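You operate a simulated robot arm through the tools that you are given. There is no shell and no other tool. Be economical: measure what you need, move in short steps, check, and stop when the job is done.

Carry out the task below with a simulated robot arm. There is one attempt and no reset: what you move stays moved.

Task
Fill the washer to 9 litres and add 150 ml of wash from jug two.
Fine: put the jug back and slide the cover shut. Set down upright: what you pick out.

Only the result counts: the job must be done as asked and must still hold three seconds after the hand-in. Knocking over, shifting, dropping, spilling or breaking anything else fails it. Lids that push on must go on centred and level and be pressed home; caps that screw on are set level and turned clockwise until they are tight.

Robot
A 7-joint arm with a two-finger parallel gripper on a trunk, on a base that drives. Base frame: it is fixed to the floor where the robot stands at the start and does not move with it; the origin is under the middle of the robot, x ahead of it, y to its left, z up; the surface under the hand at the start is at about z = 0.86. Lengths are in m, angles in rad, forces in N, time in s.
Its first joint turns from -2.897 to 2.897 rad. Places, roughly: drip tray under the wash outlet [0.1, -0.6, 0.9]; paraffin key [-0.1, -0.7, 1.1]; silicone key [-0.2, -0.8, 1.1]; wash key [0.1, -0.7, 1.1]; washer cover [0.6, -0.4, 0.9]; washer drain valve [0.8, -0.1, 0.6]; washer fill lever [0.8, 0, 0.8]; washer sight tube [0.9, -0.1, 0.7]. Payload 1.57 kg.
The tool frame sits at the grasp point between the pads (the TCP): z along the fingers, y along the line on which they close. The tips reach 0.03 m beyond it. Largest opening 0.11 m; finger width 0.024, thickness 0.012; the body of the gripper, 0.048 by 0.112 m, starts 0.078 m behind the TCP.
Orientation is told as [roll, pitch, yaw] about the base's x, y, z axes, in that order, counted from this pose: with the fingers straight down and closing along the base's y, the tool's x points along the base's -x, its y along +y and its z along -z.

Tools
- The arm moves only by the tool arm_command. Its argument "motion" is a list of rows, each a list of 7 numbers: the shift along the tool's x, y, z in units of 500 mm (1.0 is 500 mm), then the turn, a rotation vector about the tool's x, y, z in units of 60 degrees (1.0 is 60 degrees), then the opening in per cent of the stroke, from 0 (shut) to 100 (fully open). In form: [[tx, ty, tz, wx, wy, wz, grip], ...]. A call has 1 to 12 rows; each row is the pose to reach, as a shift and turn from the pose commanded when the call began, along the tool's axes at that moment. A call with a number of a shift or a turn outside -1 to 1 is refused whole. Rows are played at 5 a second. More than 0.05 m and 0.15 rad between two rows, or a gripper value outside its range, and nothing of the call is played. A pose out of reach is approached as far as the arm can. The call stops where the force on the tool passes 40 N (or 10 N more than at its start, if that is more) or the arm is blocked; 0.2 s more then pass. The fingers move at their own pace (about 0.108 m/s each) and stop on an object; they squeeze with about 35 N. The grip force told is the motor's: it shows also when the fingers shut on nothing. Time passes only in rows, and 0.2 s behind the last, so rows that repeat a pose let the fingers close. It gives the time, the measured TCP pose, the force on the tool (base axes), the opening and the grip force at its end, in the units of the frame above (readings bear some noise), with the torque about the TCP (base axes, N m) and any sound that the robot's microphone picked up, and new pictures: "pictures" is both (left out), scene, wrist or none.
- Cameras (640 x 400 px; columns grow to the right, rows downward): "scene" is now at [0.4163, 0.1242, 1.493]; the picture's right is [-0.99, 0.12, 0.00], its down [0.09, 0.76, -0.64] and it looks along [-0.08, -0.64, -0.77] (base axes); focal length 214 px, centre (320, 200). "wrist" rides on the gripper at [0.07, 0.016, -0.141] in the tool frame; the picture's right is [-0.23, 0.97, 0.00], its down [-0.86, -0.20, -0.48] and it looks along [-0.47, -0.11, 0.88] (tool axes); focal length 222 px, centre (320, 200). There is no depth. A picture from a camera that has moved, and an enlarged one, comes with that camera's place and axes in the base frame and with its lens.
- lift_body(by): slides the trunk up (or, below 0, down) by that many m; the arm and the scene camera ride with it, the base frame stays. It gives what a move gives, with no picture.
- steer(legs): drives the robot by 1 to 6 legs, each [ahead, left, turn to the left] in m, m and rad, along the robot's own axes; the way and the turn of a leg run together, so that a leg with both is an arc; at most 1.5 m and 3.142 rad a leg. The arm and the cameras ride along, it lands a little off, and it stops where it bumps. It gives what a move gives, and a new picture of the scene camera.
- turn_head(pan, tilt): turns the head with the scene camera to pan (to the left, within 1.798 rad either way) and tilt (down, from -0.506 to 1.204), counted from straight ahead of the robot. It gives what a move gives, and a new picture of the scene camera.
- zoom(camera, box): a new picture of the part [left, top, right, bottom] of that camera's present view, enlarged. It takes no simulated time.
- close_job(): hands the job in; it is judged then, once.

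Go step by step. Nothing tells you exact positions but the pictures and the camera data: compare them with the known pose of the tool, close in by small moves and look again before you grip or let go. The budget is 120 turns and 260 pictures, counting those below and the enlarged ones. Unless the task says otherwise, let go and move clear before handing in, and close with one line.

The tools are called after "Call:" as a command line: name --pt "numbers of a row" for each row, then --argument value for the rest, lists and objects as JSON in quotes. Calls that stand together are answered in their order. arm_command: Moves the arm, as the interface text tells. Its arguments: {"type":"object","properties":{"motion":{"type":"array","items":{"type":"array","items":{"type":"number"}}},"pictures":{"type":"string","enum":["both","scene","wrist","none"]}},"required":["motion"]} The other tools are called the same way: lift_body (by) slides the trunk up or down; steer (legs) drives the base; turn_head (pan, tilt) turns the head that bears the scene camera; zoom (camera, box) takes an enlarged picture of a part of a camera's view; close_job () hands the job in.

At the start:

```text
clock: 0.0
position: [0.1042, -0.3766, 1.3096]
ee_rot: [0.002, 0.001, 0.001]
wrist_force: [0.6, 0.4, 0.0]
ft_torque: [-0.03, 0.01, 0.0]
grip_width: 0.1101
grasp_force: 0.0
trunk travel left (down, up): [-0.55, 0.06]
robot x, y, heading: [0.0005, 0.0004, -0.005]
head pan, tilt: [-1.693, 0.873]
```

scene: 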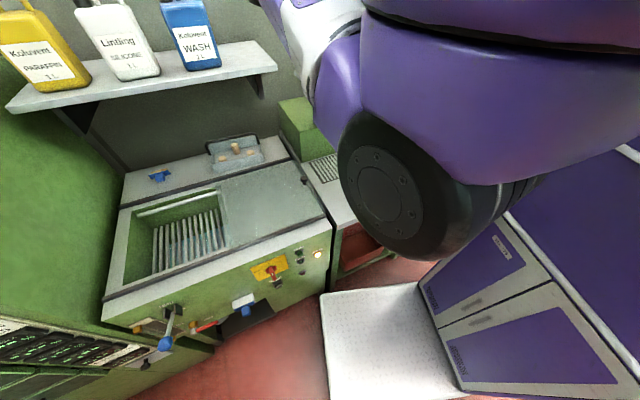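
wrist: 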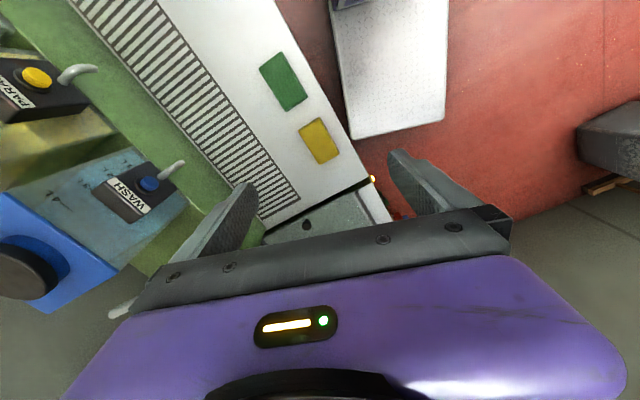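

I see a washer with a sliding cover, a shelf with chemical cans and dispenser keys to the right. I need to find the jugs, so I look around with the head.

Call:
turn_head --pan -0.9 --tilt 0.7

Call:
turn_head --pan 0.0 --tilt 0.7

Call:
turn_head --pan 1.2 --tilt 0.7

Call:
turn_head --pan -1.798 --tilt 0.4

```text
clock: 1.1
position: [0.1034, -0.3762, 1.3107]
ee_rot: [0.0, 0.0, 0.001]
wrist_force: [1.0, 0.1, -0.1]
ft_torque: [0.02, 0.04, -0.01]
grip_width: 0.1101
grasp_force: 0.0
trunk travel left (down, up): [-0.55, 0.06]
robot x, y, heading: [-0.003, -0.0003, 0.005]
head pan, tilt: [-0.901, 0.7]
camera scene: at [0.4783, 0.134, 1.507], right [-0.78, -0.62, 0.0], down [-0.4, 0.51, -0.76], along [0.47, -0.6, -0.64], focal length 214 px, centre (320, 200)
```

scene: 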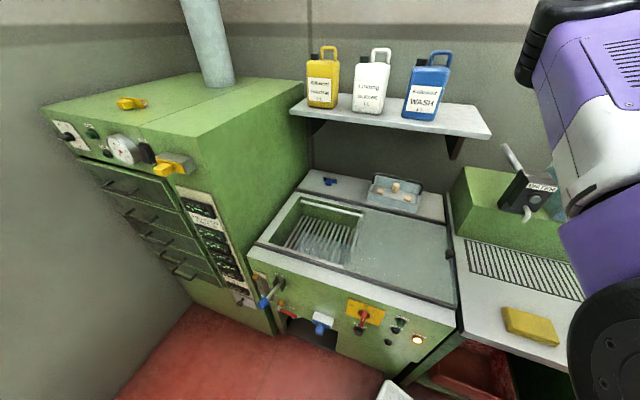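

```text
clock: 2.3
position: [0.1037, -0.3776, 1.3097]
ee_rot: [-0.001, 0.0, 0.001]
wrist_force: [0.4, -0.1, -0.3]
ft_torque: [-0.02, 0.01, 0.02]
grip_width: 0.1101
grasp_force: 0.0
trunk travel left (down, up): [-0.55, 0.06]
robot x, y, heading: [0.0043, 0.0011, 0.004]
head pan, tilt: [0.0, 0.7]
camera scene: at [0.5106, 0.2006, 1.5071], right [0.0, -1.0, 0.0], down [-0.64, 0.0, -0.76], along [0.76, 0.0, -0.64], focal length 214 px, centre (320, 200)
```

scene: 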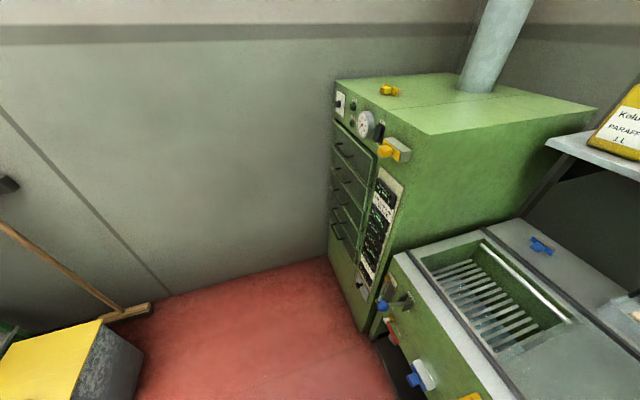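

```text
clock: 3.7
position: [0.1035, -0.3769, 1.3096]
ee_rot: [-0.001, -0.001, 0.002]
wrist_force: [0.4, -0.3, 0.4]
ft_torque: [-0.01, 0.0, -0.03]
grip_width: 0.11
grasp_force: 0.1
trunk travel left (down, up): [-0.55, 0.06]
robot x, y, heading: [0.0032, -0.0005, -0.001]
head pan, tilt: [1.201, 0.7]
camera scene: at [0.4564, 0.2798, 1.5071], right [0.93, -0.36, 0.0], down [-0.23, -0.6, -0.76], along [0.28, 0.71, -0.64], focal length 214 px, centre (320, 200)
```

scene: 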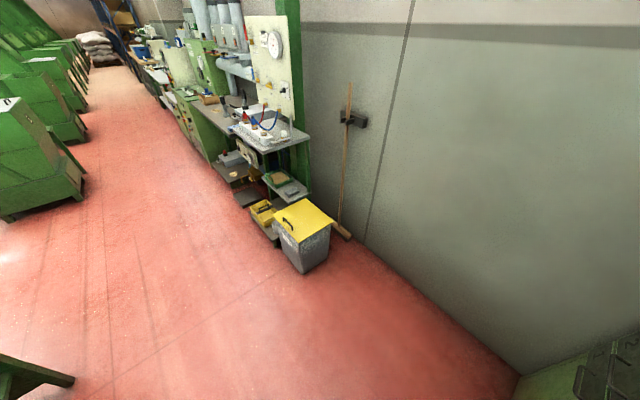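

```text
clock: 6.3
position: [0.1041, -0.3762, 1.3098]
ee_rot: [-0.001, 0.0, 0.0]
wrist_force: [0.4, 0.1, -0.4]
ft_torque: [0.02, 0.01, 0.01]
grip_width: 0.1098
grasp_force: 0.0
trunk travel left (down, up): [-0.55, 0.06]
robot x, y, heading: [-0.0004, 0.0017, -0.001]
head pan, tilt: [-1.798, 0.4]
camera scene: at [0.4048, 0.1104, 1.5339], right [-0.97, 0.22, 0.0], down [0.09, 0.38, -0.92], along [-0.21, -0.9, -0.39], focal length 214 px, centre (320, 200)
```

scene: 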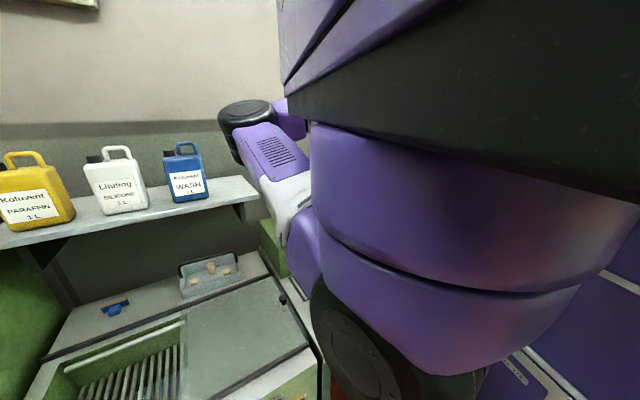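

No jug is visible yet; the dispenser unit with keys is to my right. I look lower and enlarge some areas.

Call:
turn_head --pan -1.1 --tilt 1.1

Call:
zoom --camera "scene" --box '[320, 0, 640, 200]'

Call:
zoom --camera "wrist" --box '[0, 0, 400, 250]'

Call:
turn_head --pan -0.9 --tilt 0.7

Call:
zoom --camera "scene" --box '[240, 160, 480, 310]'

Call:
zoom --camera "scene" --box '[240, 250, 480, 400]'

```text
clock: 7.4
position: [0.1042, -0.3762, 1.3101]
ee_rot: [0.001, 0.0, 0.002]
wrist_force: [-0.5, -0.9, 0.5]
ft_torque: [0.0, -0.04, -0.02]
grip_width: 0.1101
grasp_force: 0.1
trunk travel left (down, up): [-0.55, 0.06]
robot x, y, heading: [-0.0006, -0.0019, 0.002]
head pan, tilt: [-1.1, 1.1]
camera scene: at [0.4543, 0.1443, 1.4771], right [-0.89, -0.45, 0.0], down [-0.4, 0.79, -0.45], along [0.21, -0.41, -0.89], focal length 214 px, centre (320, 200)
```

scene: 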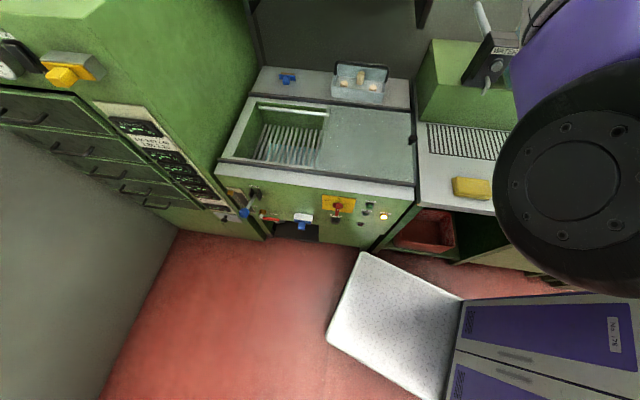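

```text
2.00 times, centred on (480, 100) of scene
camera zoom: at [0.4543, 0.1443, 1.4771], right [-0.89, -0.45, 0.0], down [-0.4, 0.79, -0.45], along [0.21, -0.41, -0.89], focal length 429 px, centre (0, 400)
```

zoom: 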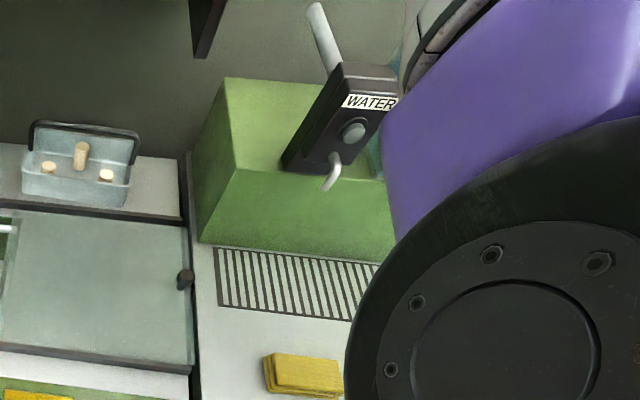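

```text
1.60 times, centred on (200, 125) of wrist
camera zoom: at [0.0335, -0.3616, 1.4513], right [0.23, 0.97, 0.0], down [0.86, -0.2, 0.48], along [0.47, -0.11, -0.88], focal length 355 px, centre (512, 320)
```

zoom: 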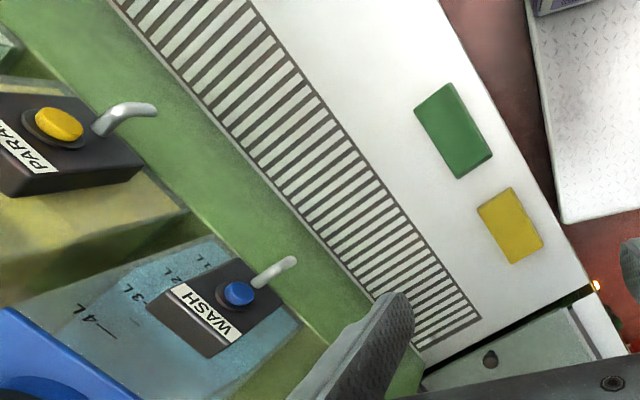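

```text
clock: 8.3
position: [0.104, -0.3763, 1.3098]
ee_rot: [0.001, 0.0, 0.001]
wrist_force: [-0.3, 0.1, -0.2]
ft_torque: [-0.03, 0.0, 0.02]
grip_width: 0.1098
grasp_force: 0.0
trunk travel left (down, up): [-0.55, 0.06]
robot x, y, heading: [0.0046, 0.0009, -0.003]
head pan, tilt: [-0.901, 0.7]
camera scene: at [0.4783, 0.1341, 1.507], right [-0.78, -0.62, 0.0], down [-0.4, 0.51, -0.76], along [0.47, -0.6, -0.64], focal length 214 px, centre (320, 200)
```

scene: 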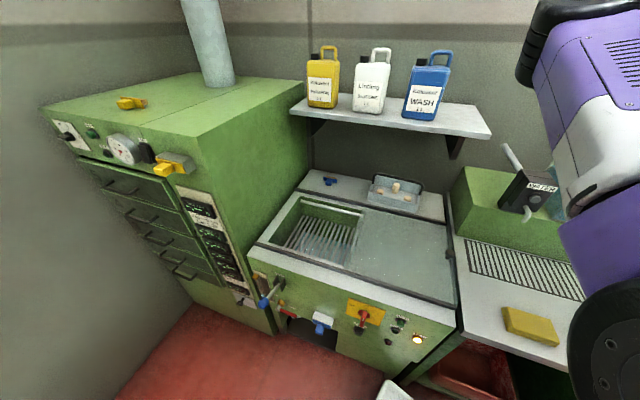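

```text
2.67 times, centred on (360, 235) of scene
camera zoom: at [0.4783, 0.1341, 1.507], right [-0.78, -0.62, 0.0], down [-0.4, 0.51, -0.76], along [0.47, -0.6, -0.64], focal length 572 px, centre (213, 107)
```

zoom: 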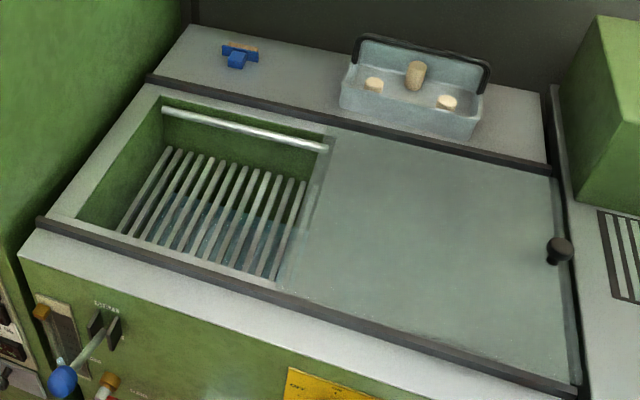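

```text
2.67 times, centred on (360, 325) of scene
camera zoom: at [0.4783, 0.1341, 1.507], right [-0.78, -0.62, 0.0], down [-0.4, 0.51, -0.76], along [0.47, -0.6, -0.64], focal length 572 px, centre (213, -133)
```

zoom: 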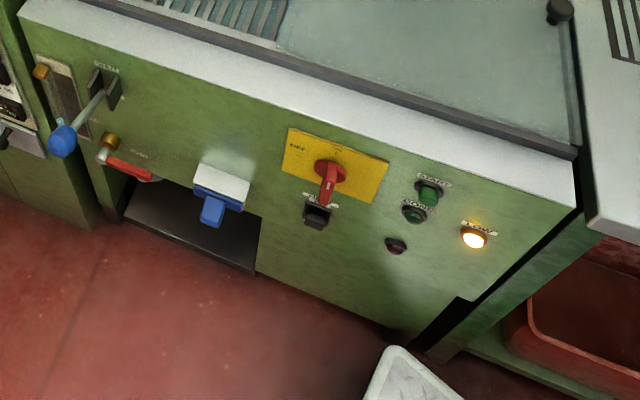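

The bench past the arm (toward -x) is hidden; I rotate the wrist so its camera looks along there.

Call:
arm_command --pt "0 0 0 0 0 0.14 100" --pt "0 0 0 0 0 0.28 100" --pt "0 0 0 0 0 0.42 100" --pt "0 0 0 0 0 0.56 100" --pt "0 0 0 0 0 0.7 100" --pt "0 0 0 0 0 0.84 100" --pt "0 0 0 0 0 0.98 100" --pictures "wrist"

Call:
arm_command --pt "0 0 0 0 0 0.14 100" --pt "0 0 0 0 0 0.28 100" --pt "0 0 0 0 0 0.42 100" --pt "0 0 0 0 0 0.56 100" --pt "0 0 0 0 0 0.7 100" --pt "0 0 0 0 0 0.84 100" --pt "0 0 0 0 0 0.98 100" --pictures "wrist"

```text
clock: 9.9
position: [0.1036, -0.376, 1.3104]
ee_rot: [0.001, 0.001, -1.029]
wrist_force: [1.0, 0.5, 0.1]
ft_torque: [0.0, -0.02, 0.01]
grip_width: 0.11
grasp_force: 0.1
trunk travel left (down, up): [-0.55, 0.06]
robot x, y, heading: [-0.0017, -0.0044, -0.004]
head pan, tilt: [-0.901, 0.7]
camera wrist: at [0.081, -0.3095, 1.4515], right [0.95, 0.31, 0.0], down [0.27, -0.84, 0.48], along [0.15, -0.46, -0.88], focal length 222 px, centre (320, 200)
```

wrist: 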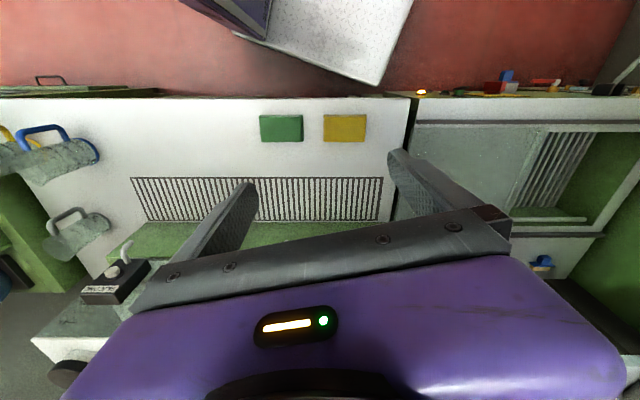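

```text
clock: 11.5
position: [0.1047, -0.3765, 1.3102]
ee_rot: [-0.001, 0.001, -2.055]
wrist_force: [-0.2, 0.0, 0.0]
ft_torque: [0.0, -0.02, 0.02]
grip_width: 0.1101
grasp_force: 0.0
trunk travel left (down, up): [-0.55, 0.06]
robot x, y, heading: [0.002, -0.0029, -0.0]
head pan, tilt: [-0.901, 0.7]
camera wrist: at [0.15, -0.3234, 1.4513], right [0.76, -0.65, 0.0], down [-0.57, -0.66, 0.48], along [-0.31, -0.36, -0.88], focal length 222 px, centre (320, 200)
```

wrist: 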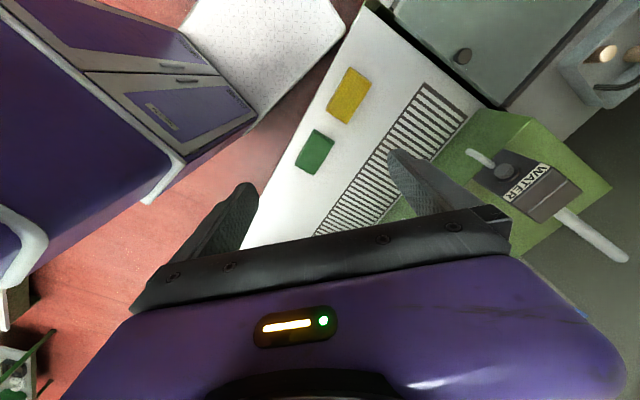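

Jugs with blue/yellow handles appear at the bench's far (-x) end. I move the arm that way and turn back for a better view.

Call:
arm_command --pt "-0.033 -0.063 0 0 0 -0.14 100" --pt "-0.066 -0.126 0 0 0 -0.28 100" --pt "-0.1 -0.19 0 0 0 -0.42 100" --pt "-0.133 -0.252 0 0 0 -0.56 100" --pt "-0.166 -0.315 0 0 0 -0.7 100" --pt "-0.2 -0.379 0 0 0 -0.84 100" --pt "-0.233 -0.442 0 0 0 -0.98 100" --pictures "wrist"

Call:
zoom --camera "wrist" --box '[0, 60, 320, 260]'

```text
clock: 13.1
position: [-0.1467, -0.3785, 1.3098]
ee_rot: [0.001, 0.001, -1.021]
wrist_force: [0.9, 0.1, 0.3]
ft_torque: [0.01, 0.02, -0.01]
grip_width: 0.1098
grasp_force: 0.1
trunk travel left (down, up): [-0.55, 0.06]
robot x, y, heading: [-0.0007, 0.0007, -0.0]
head pan, tilt: [-0.901, 0.7]
camera wrist: at [-0.1682, -0.3115, 1.4515], right [0.95, 0.31, 0.0], down [0.28, -0.83, 0.48], along [0.15, -0.45, -0.88], focal length 222 px, centre (320, 200)
```

wrist: 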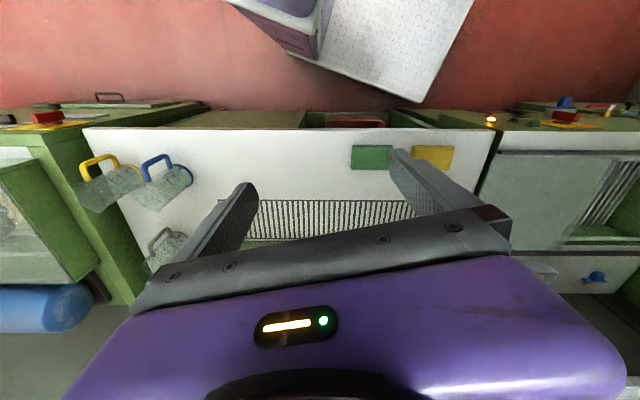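

```text
2.00 times, centred on (160, 160) of wrist
camera zoom: at [-0.1682, -0.3115, 1.4515], right [0.95, 0.31, 0.0], down [0.28, -0.83, 0.48], along [0.15, -0.45, -0.88], focal length 444 px, centre (640, 280)
```

zoom: 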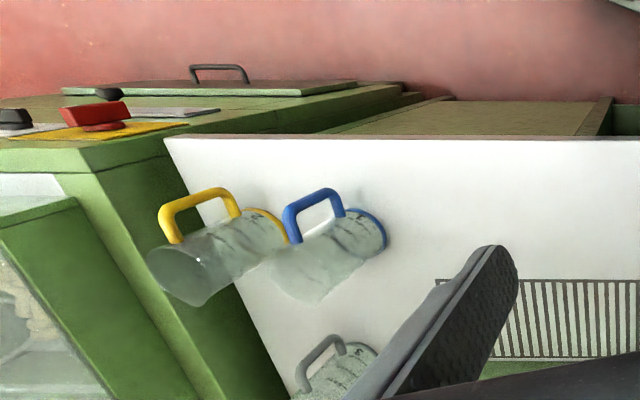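

Three jugs stand at the far end (yellow, blue, grey handle). I zoom in to find their numbers.

Call:
zoom --camera "wrist" --box '[60, 130, 220, 230]'

Call:
zoom --camera "wrist" --box '[120, 200, 240, 275]'

```text
4.00 times, centred on (140, 180) of wrist
camera zoom: at [-0.1682, -0.3115, 1.4515], right [0.95, 0.31, 0.0], down [0.28, -0.83, 0.48], along [0.15, -0.45, -0.88], focal length 888 px, centre (1040, 280)
```

zoom: 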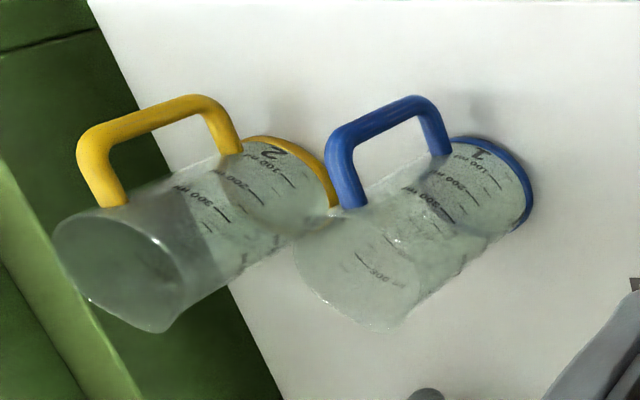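

```text
5.33 times, centred on (180, 238) of wrist
camera zoom: at [-0.1682, -0.3115, 1.4515], right [0.95, 0.31, 0.0], down [0.28, -0.83, 0.48], along [0.15, -0.45, -0.88], focal length 1185 px, centre (1067, 0)
```

zoom: 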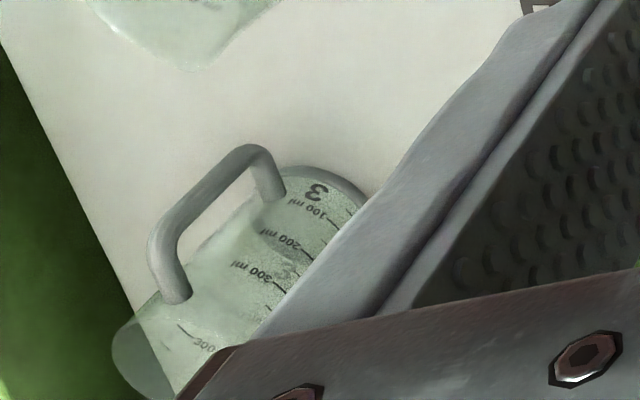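

Jug two is the yellow-handled one at about (-0.6, -0.69). First the washer filling; I look at the front panel and sight tube.

Call:
turn_head --pan -0.55 --tilt 1.0

Call:
zoom --camera "scene" --box '[240, 130, 400, 230]'

```text
clock: 13.9
position: [-0.1445, -0.378, 1.3091]
ee_rot: [0.0, 0.0, -1.025]
wrist_force: [0.1, -0.3, -0.7]
ft_torque: [-0.02, 0.06, 0.0]
grip_width: 0.1101
grasp_force: 0.0
trunk travel left (down, up): [-0.55, 0.06]
robot x, y, heading: [0.0009, 0.0007, 0.0]
head pan, tilt: [-0.55, 1.0]
camera scene: at [0.485, 0.1642, 1.4837], right [-0.52, -0.85, 0.0], down [-0.72, 0.44, -0.54], along [0.46, -0.28, -0.84], focal length 214 px, centre (320, 200)
```

scene: 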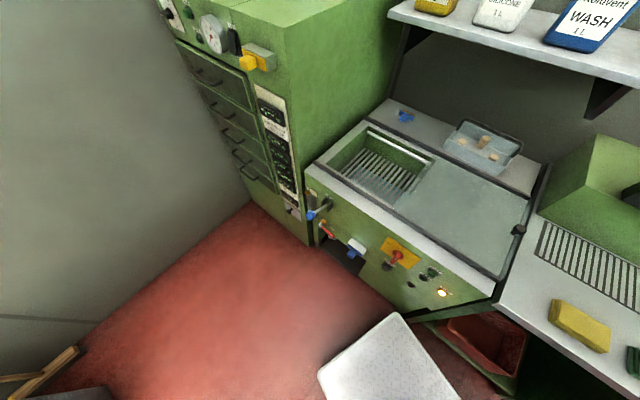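

```text
4.00 times, centred on (320, 180) of scene
camera zoom: at [0.485, 0.1642, 1.4837], right [-0.52, -0.85, 0.0], down [-0.72, 0.44, -0.54], along [0.46, -0.28, -0.84], focal length 858 px, centre (320, 280)
```

zoom: 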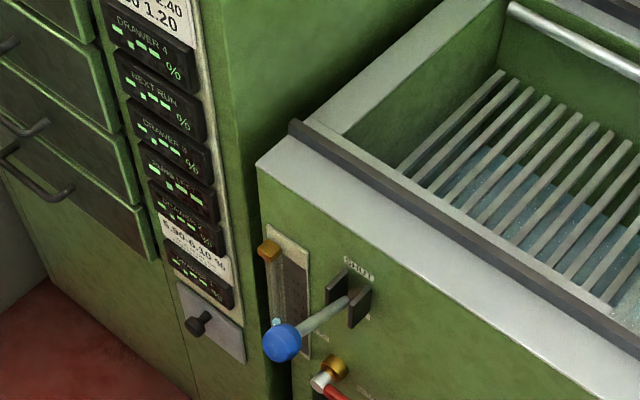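

The lever knob partly hides the sight tube. I bring the arm round to the washer front so the wrist camera can view the panel closely.

Call:
arm_command --pt "-0.036 0.075 0 0 0 0 100" --pt "-0.073 0.15 0 0 0 0 100" --pt "-0.109 0.225 0 0 0 0 100" --pt "-0.145 0.3 0 0 0 0 100" --pt "-0.182 0.374 0 0 0 0 100" --pt "-0.218 0.449 0 0 0 0 100" --pt "-0.254 0.524 0 0 0 0 100" --pt "-0.29 0.6 0 0 0 0 100" --pt "-0.327 0.674 0 0 0 0 100" --pt "-0.363 0.75 0 0 0 0 100" --pt "-0.4 0.823 0 0 0 0 100" --pt "-0.436 0.898 0 0 0 0 100" --pictures "both"

Call:
zoom --camera "scene" --box '[290, 180, 370, 230]'

```text
clock: 16.5
position: [0.3516, -0.3313, 1.3094]
ee_rot: [0.001, 0.0, -1.024]
wrist_force: [-0.2, 1.1, 0.0]
ft_torque: [0.0, -0.02, 0.03]
grip_width: 0.11
grasp_force: 0.0
trunk travel left (down, up): [-0.55, 0.06]
robot x, y, heading: [-0.0014, 0.0006, 0.005]
head pan, tilt: [-0.55, 1.0]
camera scene: at [0.4847, 0.1637, 1.4838], right [-0.52, -0.85, 0.0], down [-0.72, 0.44, -0.54], along [0.46, -0.28, -0.84], focal length 214 px, centre (320, 200)
camera wrist: at [0.3285, -0.2651, 1.4519], right [0.95, 0.31, 0.0], down [0.27, -0.83, 0.48], along [0.15, -0.45, -0.88], focal length 222 px, centre (320, 200)
```

scene: 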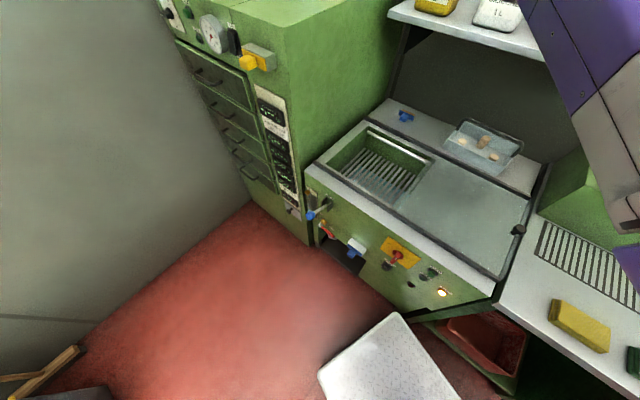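
wrist: 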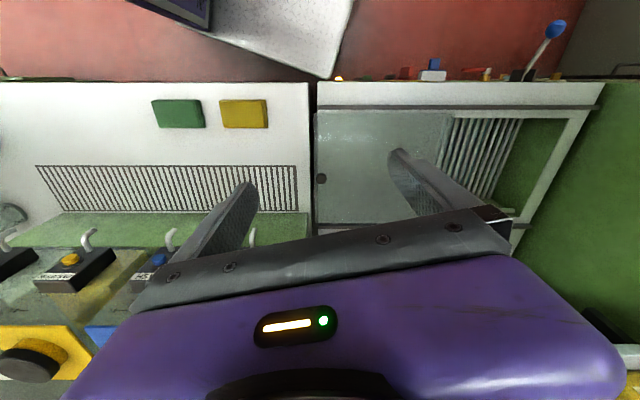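

```text
8.00 times, centred on (330, 205) of scene
camera zoom: at [0.4847, 0.1637, 1.4838], right [-0.52, -0.85, 0.0], down [-0.72, 0.44, -0.54], along [0.46, -0.28, -0.84], focal length 1716 px, centre (240, 160)
```

zoom: 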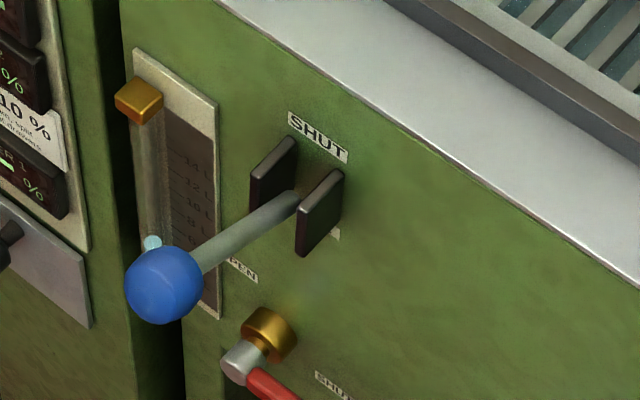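

The lever's knob triangulates to about (0.819, 0.004, 0.803), pivoting down to OPEN; the sight tube reads 6-14 L. I bring the hand above the knob with the fingers closing along the washer front.

Call:
arm_command --pt "0.005 0.081 0.025 0 0 0.02 100" --pt "0.01 0.162 0.05 0 0 0.04 100" --pt "0.015 0.243 0.075 0 0 0.06 100" --pt "0.021 0.325 0.1 0 0 0.08 100" --pt "0.026 0.406 0.125 0 0 0.1 100" --pt "0.031 0.487 0.15 0 0 0.12 100" --pt "0.036 0.568 0.175 0 0 0.14 100" --pt "0.041 0.649 0.2 0 0 0.16 100" --pt "0.046 0.73 0.225 0 0 0.18 100" --pt "0.051 0.812 0.25 0 0 0.2 100" --pt "0.057 0.893 0.275 0 0 0.22 100" --pt "0.062 0.974 0.3 0 0 0.235 100" --pictures "both"

```text
clock: 19.1
position: [0.7096, -0.0794, 1.1748]
ee_rot: [0.0, 0.001, -1.25]
wrist_force: [0.7, 0.2, 0.2]
ft_torque: [0.03, -0.02, 0.04]
grip_width: 0.11
grasp_force: 0.1
out of reach, approached as far as the arm can: row 11, 12
trunk travel left (down, up): [-0.55, 0.06]
robot x, y, heading: [0.0007, -0.0033, -0.003]
head pan, tilt: [-0.55, 1.0]
camera scene: at [0.485, 0.1644, 1.4837], right [-0.52, -0.85, 0.0], down [-0.72, 0.44, -0.54], along [0.46, -0.28, -0.84], focal length 214 px, centre (320, 200)
camera wrist: at [0.7024, -0.0097, 1.3172], right [1.0, 0.09, 0.0], down [0.08, -0.87, 0.48], along [0.04, -0.48, -0.88], focal length 222 px, centre (320, 200)
```

scene: 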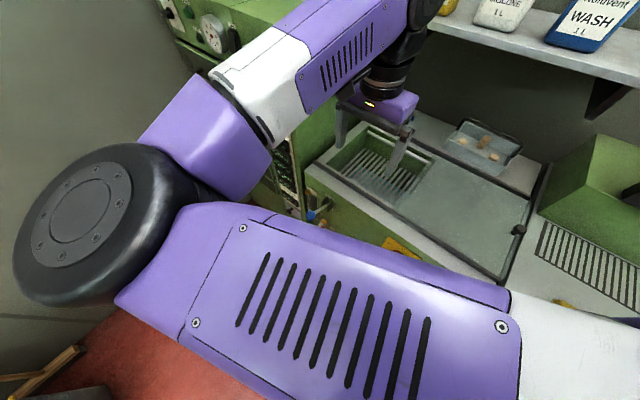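
wrist: 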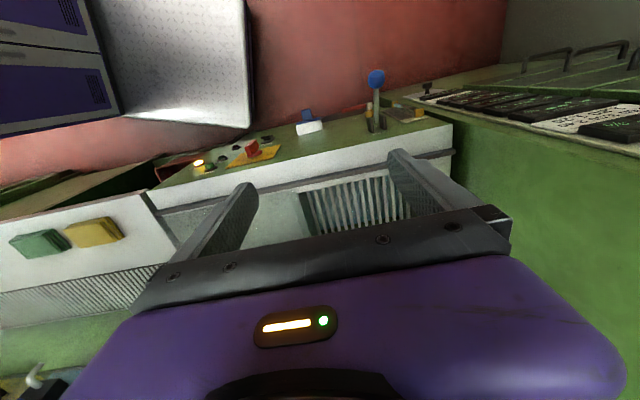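

From here the arm reaches poorly and blocks the view. I'll drive the robot to face the washer front squarely (left, turn right, slide left).

Call:
steer --legs '[[0, 0.72, 0], [0, 0, -1.275], [0, 0.58, 0]]'

```text
clock: 28.8
position: [0.6335, 0.1709, 1.1749]
ee_rot: [-0.002, 0.003, -2.478]
wrist_force: [-0.1, 0.5, 0.5]
ft_torque: [-0.01, -0.01, 0.02]
grip_width: 0.1098
grasp_force: 0.1
trunk travel left (down, up): [-0.55, 0.06]
robot x, y, heading: [0.4712, 0.8675, -1.234]
head pan, tilt: [-0.55, 1.0]
stopped in leg 3: the robot was blocked; the commanded pose is now the measured one
camera scene: at [0.7867, 0.4633, 1.4836], right [-0.98, 0.21, 0.0], down [0.17, 0.82, -0.54], along [-0.11, -0.53, -0.84], focal length 214 px, centre (320, 200)
```

scene: 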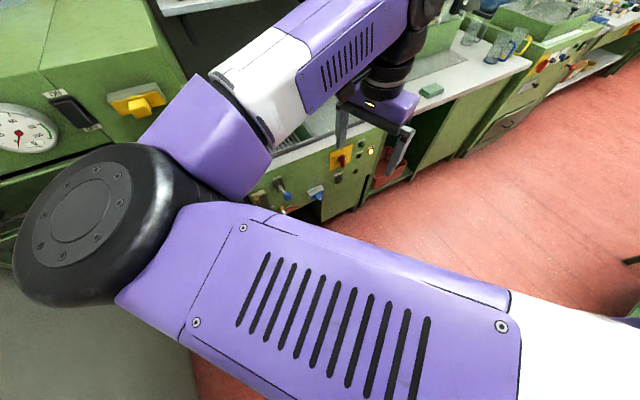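

The drive stopped a bit short against something on the left. I look to see what the elbow or base is near.

Call:
turn_head --pan 0.6 --tilt 0.9

Call:
turn_head --pan 1.6 --tilt 1.0

```text
clock: 30.1
position: [0.6337, 0.1714, 1.1743]
ee_rot: [-0.001, 0.001, -2.478]
wrist_force: [-0.9, 0.0, -0.1]
ft_torque: [0.0, 0.0, 0.01]
grip_width: 0.1101
grasp_force: 0.0
trunk travel left (down, up): [-0.55, 0.06]
robot x, y, heading: [0.4709, 0.8671, -1.234]
head pan, tilt: [0.6, 0.901]
camera scene: at [0.8622, 0.4873, 1.4909], right [-0.59, -0.81, 0.0], down [-0.63, 0.46, -0.62], along [0.5, -0.37, -0.78], focal length 214 px, centre (320, 200)
```

scene: 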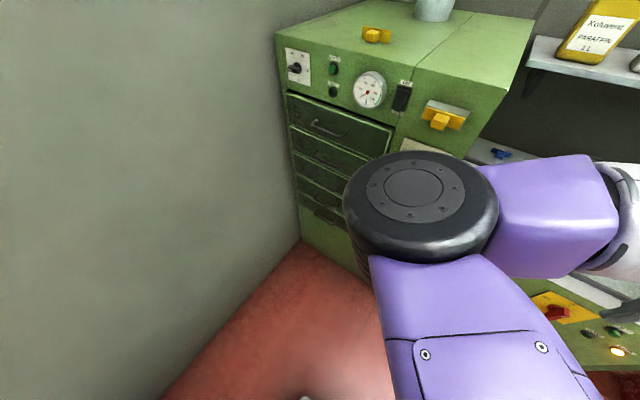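

```text
clock: 31.4
position: [0.6331, 0.1704, 1.1753]
ee_rot: [0.001, 0.0, -2.477]
wrist_force: [0.0, 0.7, 0.2]
ft_torque: [-0.01, -0.01, 0.0]
grip_width: 0.1102
grasp_force: 0.1
trunk travel left (down, up): [-0.55, 0.06]
robot x, y, heading: [0.4705, 0.8663, -1.227]
head pan, tilt: [1.6, 1.0]
camera scene: at [0.8661, 0.557, 1.4837], right [0.36, -0.93, 0.0], down [-0.78, -0.31, -0.54], along [0.5, 0.2, -0.84], focal length 214 px, centre (320, 200)
```

scene: 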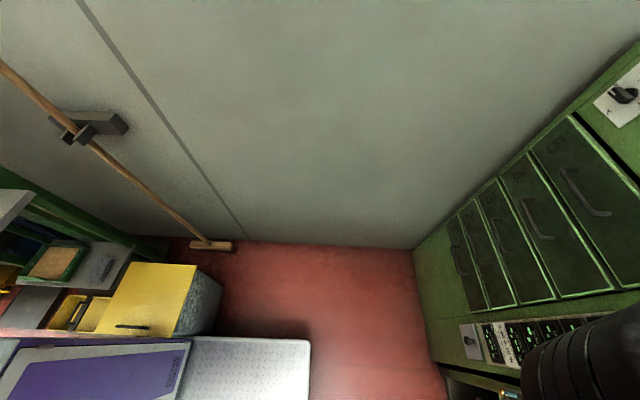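

The base stopped next to the yellow bin behind-left. I drive forward, away from it, closer to the washer.

Call:
steer --legs '[[0.17, 0, 0]]'

Call:
turn_head --pan -0.2 --tilt 1.1

```text
clock: 32.9
position: [0.6909, 0.0116, 1.175]
ee_rot: [-0.001, 0.0, -2.476]
wrist_force: [-0.4, 0.4, 0.2]
ft_torque: [0.05, 0.01, 0.03]
grip_width: 0.1098
grasp_force: 0.0
trunk travel left (down, up): [-0.55, 0.06]
robot x, y, heading: [0.5304, 0.7044, -1.226]
head pan, tilt: [1.6, 1.0]
camera scene: at [0.9235, 0.3975, 1.4837], right [0.36, -0.93, 0.0], down [-0.78, -0.31, -0.54], along [0.5, 0.2, -0.84], focal length 214 px, centre (320, 200)
```

scene: 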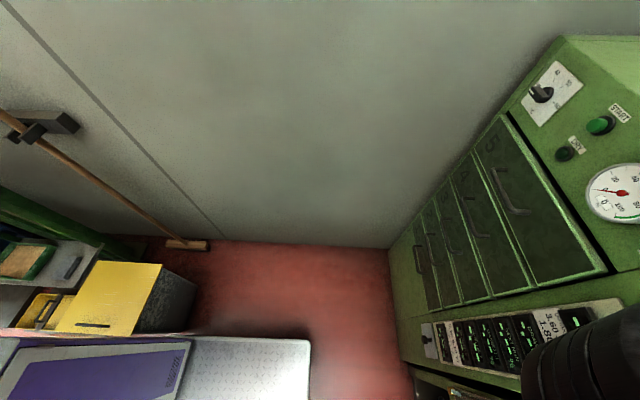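

```text
clock: 34.7
position: [0.6906, 0.0129, 1.1751]
ee_rot: [-0.001, -0.001, -2.477]
wrist_force: [0.3, 0.8, 0.5]
ft_torque: [0.0, 0.0, 0.04]
grip_width: 0.1104
grasp_force: 0.1
trunk travel left (down, up): [-0.55, 0.06]
robot x, y, heading: [0.5271, 0.7063, -1.222]
head pan, tilt: [-0.201, 1.1]
camera scene: at [0.8678, 0.3095, 1.4771], right [-0.99, -0.14, 0.0], down [-0.13, 0.88, -0.45], along [0.07, -0.45, -0.89], focal length 214 px, centre (320, 200)
```

scene: 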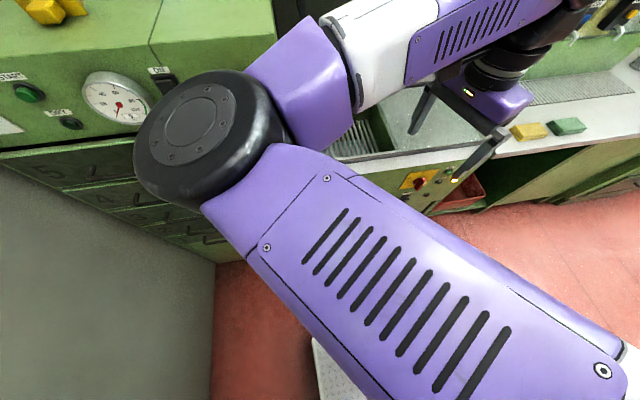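

The forearm blocks the view. I rotate the wrist back toward square with the robot and see how the elbow moves.

Call:
arm_command --pt "0 0 0 0 0 -0.14 100" --pt "0 0 0 0 0 -0.28 100" --pt "0 0 0 0 0 -0.42 100" --pt "0 0 0 0 0 -0.56 100" --pt "0 0 0 0 0 -0.7 100" --pt "0 0 0 0 0 -0.84 100" --pt "0 0 0 0 0 -0.98 100" --pictures "both"

```text
clock: 36.3
position: [0.6788, 0.0126, 1.1699]
ee_rot: [-0.022, 0.011, -1.468]
wrist_force: [0.4, 0.9, -0.3]
ft_torque: [0.03, 0.0, 0.03]
grip_width: 0.1099
grasp_force: 0.1
trunk travel left (down, up): [-0.55, 0.06]
robot x, y, heading: [0.5262, 0.7081, -1.222]
head pan, tilt: [-0.201, 1.1]
camera scene: at [0.8678, 0.3095, 1.477], right [-0.99, -0.14, 0.0], down [-0.13, 0.88, -0.45], along [0.06, -0.45, -0.89], focal length 214 px, centre (320, 200)
camera wrist: at [0.6905, 0.0808, 1.3127], right [0.99, -0.13, -0.02], down [-0.1, -0.88, 0.47], along [-0.08, -0.47, -0.88], focal length 222 px, centre (320, 200)
```

scene: 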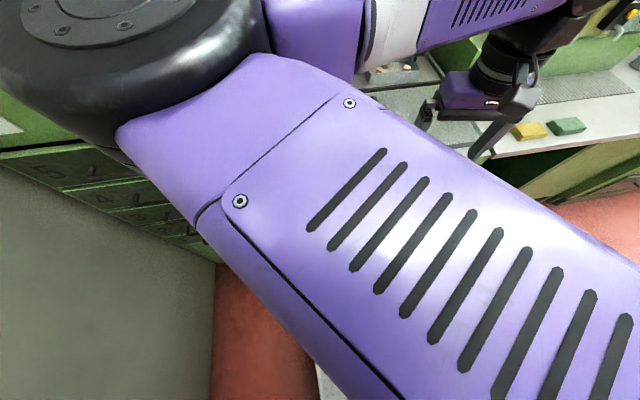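
wrist: 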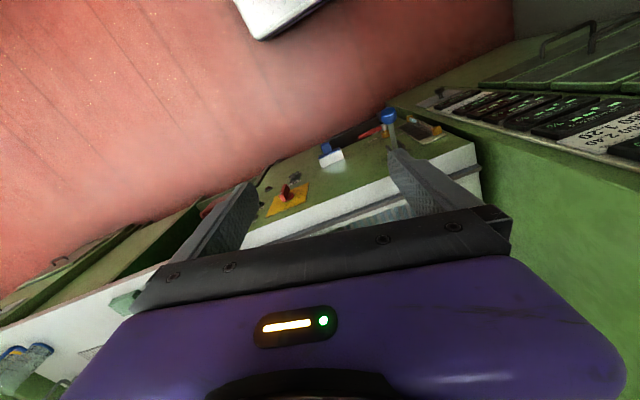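

With the washer ahead, the elbow crowds the camera. The arm works more naturally with the work on its right, so I'll reposition parallel to the washer front.

Call:
steer --legs '[[0, -0.55, 0], [0, 0, 1.52]]'

```text
clock: 43.1
position: [0.7141, 0.6384, 1.1732]
ee_rot: [-0.007, 0.006, 0.044]
wrist_force: [0.1, -0.1, -0.2]
ft_torque: [0.01, -0.01, 0.01]
grip_width: 0.1099
grasp_force: 0.0
trunk travel left (down, up): [-0.55, 0.06]
robot x, y, heading: [0.0151, 0.5221, 0.294]
head pan, tilt: [-0.201, 1.1]
camera scene: at [0.4248, 0.8439, 1.477], right [0.09, -1.0, 0.0], down [-0.89, -0.08, -0.45], along [0.45, 0.04, -0.89], focal length 214 px, centre (320, 200)
```

scene: 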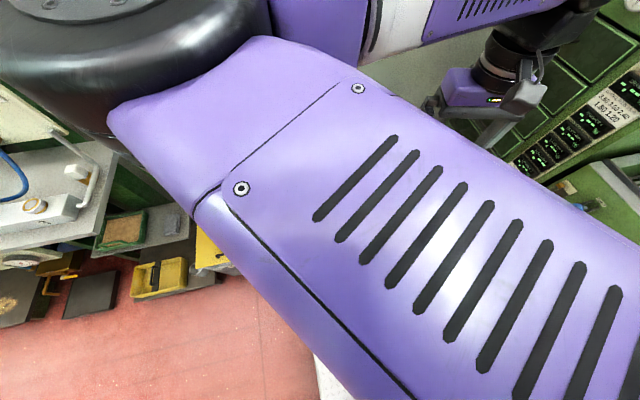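

Now I fold the arm back toward the robot's right side.

Call:
arm_command --pt "0.048 -0.054 0 0 0 0.05 100" --pt "0.0965 -0.107 0 0 0 0.1 100" --pt "0.145 -0.161 0 0 0 0.15 100" --pt "0.193 -0.214 0 0 0 0.2 100" --pt "0.241 -0.268 0 0 0 0.25 100" --pt "0.29 -0.322 0 0 0 0.3 100" --pt "0.338 -0.375 0 0 0 0.35 100" --pt "0.386 -0.429 0 0 0 0.4 100" --pt "0.434 -0.482 0 0 0 0.45 100" --pt "0.483 -0.536 0 0 0 0.5 100" --pt "0.531 -0.59 0 0 0 0.55 100" --pt "0.579 -0.643 0 0 0 0.6 100" --pictures "none"

Call:
steer --legs '[[0.22, 0, 0], [0, -0.28, 0]]'

Call:
turn_head --pan -1.5 --tilt 0.9

```text
clock: 45.7
position: [0.44, 0.3054, 1.1779]
ee_rot: [-0.009, 0.002, -0.583]
wrist_force: [0.2, 0.1, -0.6]
ft_torque: [-0.05, -0.01, 0.01]
grip_width: 0.1099
grasp_force: 0.2
trunk travel left (down, up): [-0.55, 0.06]
robot x, y, heading: [0.0117, 0.5249, 0.298]
head pan, tilt: [-0.201, 1.1]
```

```text
clock: 49.0
position: [0.7294, 0.1, 1.1769]
ee_rot: [-0.01, 0.002, -0.586]
wrist_force: [-0.1, -0.1, 0.4]
ft_torque: [0.0, 0.01, 0.0]
grip_width: 0.1101
grasp_force: 0.1
trunk travel left (down, up): [-0.55, 0.06]
robot x, y, heading: [0.3028, 0.3169, 0.291]
head pan, tilt: [-0.201, 1.1]
camera scene: at [0.7156, 0.6388, 1.477], right [0.09, -1.0, 0.0], down [-0.89, -0.08, -0.45], along [0.45, 0.04, -0.89], focal length 214 px, centre (320, 200)
```

scene: 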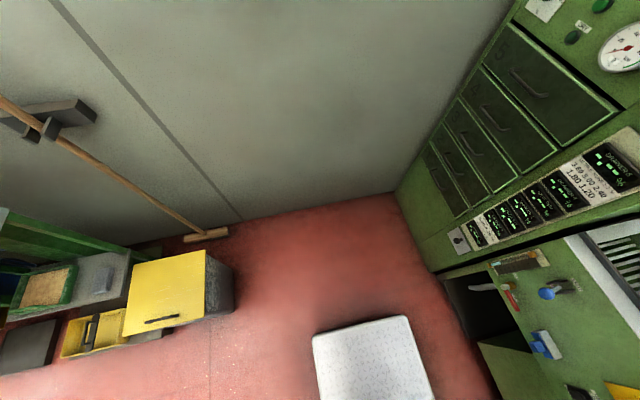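

```text
clock: 50.4
position: [0.7305, 0.1008, 1.1774]
ee_rot: [-0.008, -0.001, -0.586]
wrist_force: [-0.2, -0.6, -0.6]
ft_torque: [0.0, -0.02, 0.03]
grip_width: 0.1101
grasp_force: 0.0
trunk travel left (down, up): [-0.55, 0.06]
robot x, y, heading: [0.305, 0.3203, 0.289]
head pan, tilt: [-1.499, 0.901]
camera scene: at [0.6796, 0.5623, 1.4909], right [-0.93, -0.36, 0.0], down [-0.28, 0.73, -0.62], along [0.22, -0.58, -0.78], focal length 214 px, centre (320, 200)
```

scene: 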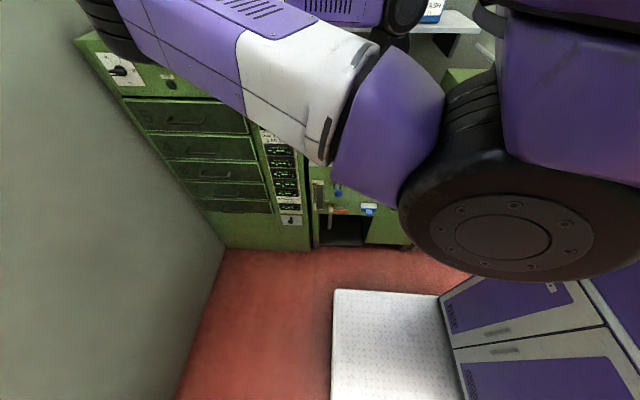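

Now the panel is in clear view. I zoom onto the tube and lever.

Call:
zoom --camera "scene" --box '[296, 165, 376, 215]'

Call:
zoom --camera "wrist" --box '[0, 0, 640, 400]'

```text
8.00 times, centred on (336, 190) of scene
camera zoom: at [0.6796, 0.5623, 1.4909], right [-0.93, -0.36, 0.0], down [-0.28, 0.73, -0.62], along [0.22, -0.58, -0.78], focal length 1716 px, centre (192, 280)
```

zoom: 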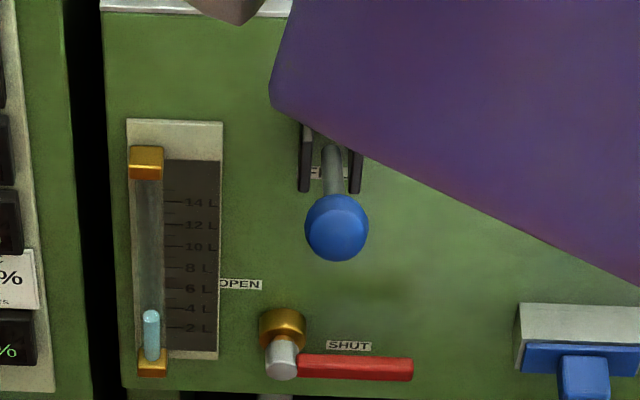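

```text
1.00 times, centred on (320, 200) of wrist (not enlarged: the box is as wide or as high as the picture)
camera zoom: at [0.6809, 0.1521, 1.3195], right [0.73, 0.69, -0.01], down [0.6, -0.64, 0.48], along [0.32, -0.35, -0.88], focal length 222 px, centre (320, 200)
```

zoom: 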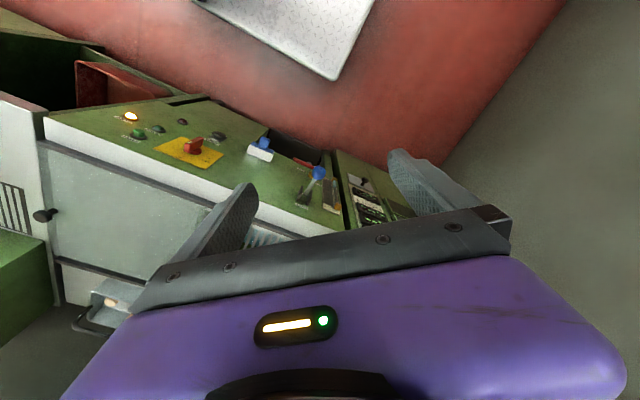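

The sight tube shows about 3.5-4 L, drain handle at SHUT. I lower the trunk for a flatter view and working height.

Call:
lift_body --by -0.2

Call:
turn_head --pan -1.55 --tilt 0.7

```text
clock: 52.6
position: [0.7301, 0.1007, 0.9779]
ee_rot: [-0.008, 0.002, -0.586]
wrist_force: [1.5, -0.2, -0.6]
ft_torque: [-0.03, 0.01, 0.0]
grip_width: 0.11
grasp_force: 0.0
trunk travel left (down, up): [-0.35, 0.26]
robot x, y, heading: [0.3034, 0.3175, 0.296]
head pan, tilt: [-1.499, 0.901]
```

```text
clock: 53.3
position: [0.7306, 0.1011, 0.9789]
ee_rot: [-0.01, 0.0, -0.586]
wrist_force: [-0.1, -0.5, 0.4]
ft_torque: [-0.03, 0.02, 0.0]
grip_width: 0.11
grasp_force: 0.1
trunk travel left (down, up): [-0.35, 0.26]
robot x, y, heading: [0.3044, 0.3212, 0.294]
head pan, tilt: [-1.55, 0.7]
camera scene: at [0.6789, 0.5521, 1.307], right [-0.95, -0.31, 0.0], down [-0.2, 0.61, -0.76], along [0.24, -0.73, -0.64], focal length 214 px, centre (320, 200)
```

scene: 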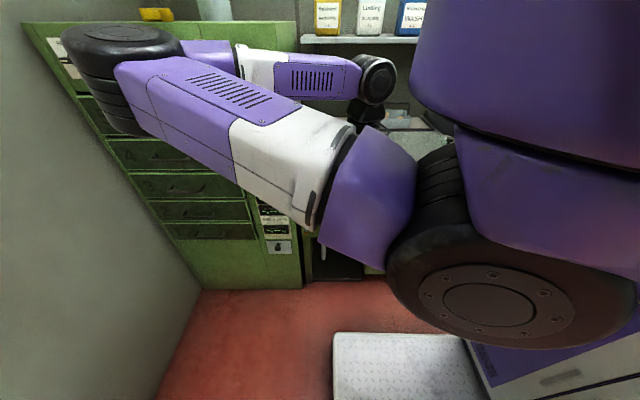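

Lowering put the arm in the line of sight, so I raise the trunk again and lower the hand with the arm, turning it square to the panel.

Call:
lift_body --by 0.2

Call:
turn_head --pan -1.5 --tilt 0.9

Call:
arm_command --pt "0 0 0.05 0 0 0.1 100" --pt "0 0 0.1 0 0 0.2 100" --pt "0 0 0.15 0 0 0.3 100" --pt "0 0 0.2 0 0 0.4 100" --pt "0 0 0.25 0 0 0.5 100" --pt "0 0 0.3 0 0 0.6 100" --pt "0 0 0.35 0 0 0.65 100"

```text
clock: 55.5
position: [0.73, 0.1002, 1.1778]
ee_rot: [-0.009, 0.0, -0.587]
wrist_force: [-0.4, 0.1, -0.5]
ft_torque: [-0.03, 0.01, 0.01]
grip_width: 0.1102
grasp_force: 0.0
trunk travel left (down, up): [-0.55, 0.06]
robot x, y, heading: [0.3001, 0.319, 0.297]
head pan, tilt: [-1.55, 0.7]
```

```text
clock: 56.2
position: [0.7308, 0.0994, 1.1779]
ee_rot: [-0.009, 0.0, -0.586]
wrist_force: [-0.6, 0.1, 0.0]
ft_torque: [0.0, 0.01, -0.01]
grip_width: 0.1102
grasp_force: 0.1
trunk travel left (down, up): [-0.55, 0.06]
robot x, y, heading: [0.3034, 0.3209, 0.293]
head pan, tilt: [-1.499, 0.901]
camera scene: at [0.6796, 0.5623, 1.4909], right [-0.93, -0.36, 0.0], down [-0.28, 0.73, -0.62], along [0.22, -0.58, -0.78], focal length 214 px, centre (320, 200)
```

scene: 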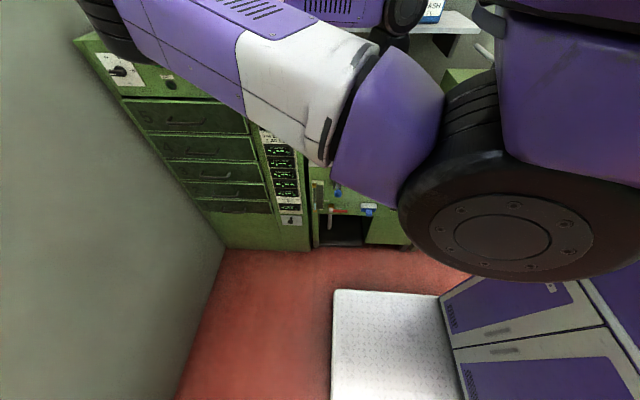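

```text
clock: 57.8
position: [0.7296, 0.0977, 1.0019]
ee_rot: [-0.009, -0.006, -1.266]
wrist_force: [-0.3, 0.3, 1.0]
ft_torque: [0.06, 0.01, 0.0]
grip_width: 0.1099
grasp_force: 0.1
trunk travel left (down, up): [-0.55, 0.06]
robot x, y, heading: [0.3047, 0.3143, 0.291]
head pan, tilt: [-1.499, 0.901]
camera scene: at [0.6795, 0.5624, 1.4909], right [-0.93, -0.36, 0.0], down [-0.28, 0.73, -0.62], along [0.22, -0.58, -0.78], focal length 214 px, centre (320, 200)
camera wrist: at [0.7237, 0.1702, 1.1437], right [1.0, 0.07, -0.01], down [0.07, -0.87, 0.48], along [0.03, -0.48, -0.87], focal length 222 px, centre (320, 200)
```

scene: 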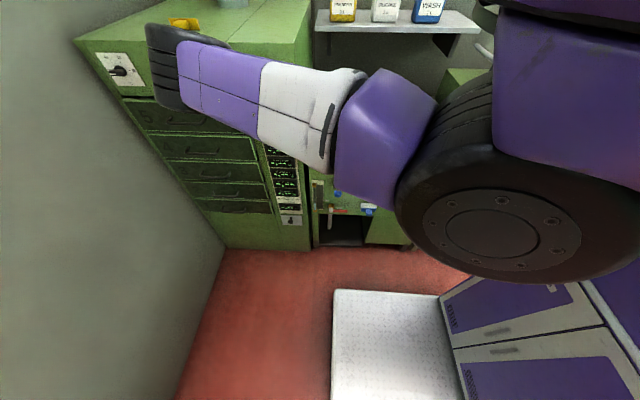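
wrist: 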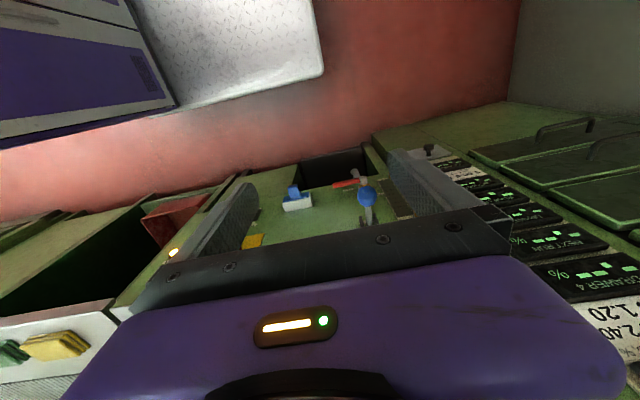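

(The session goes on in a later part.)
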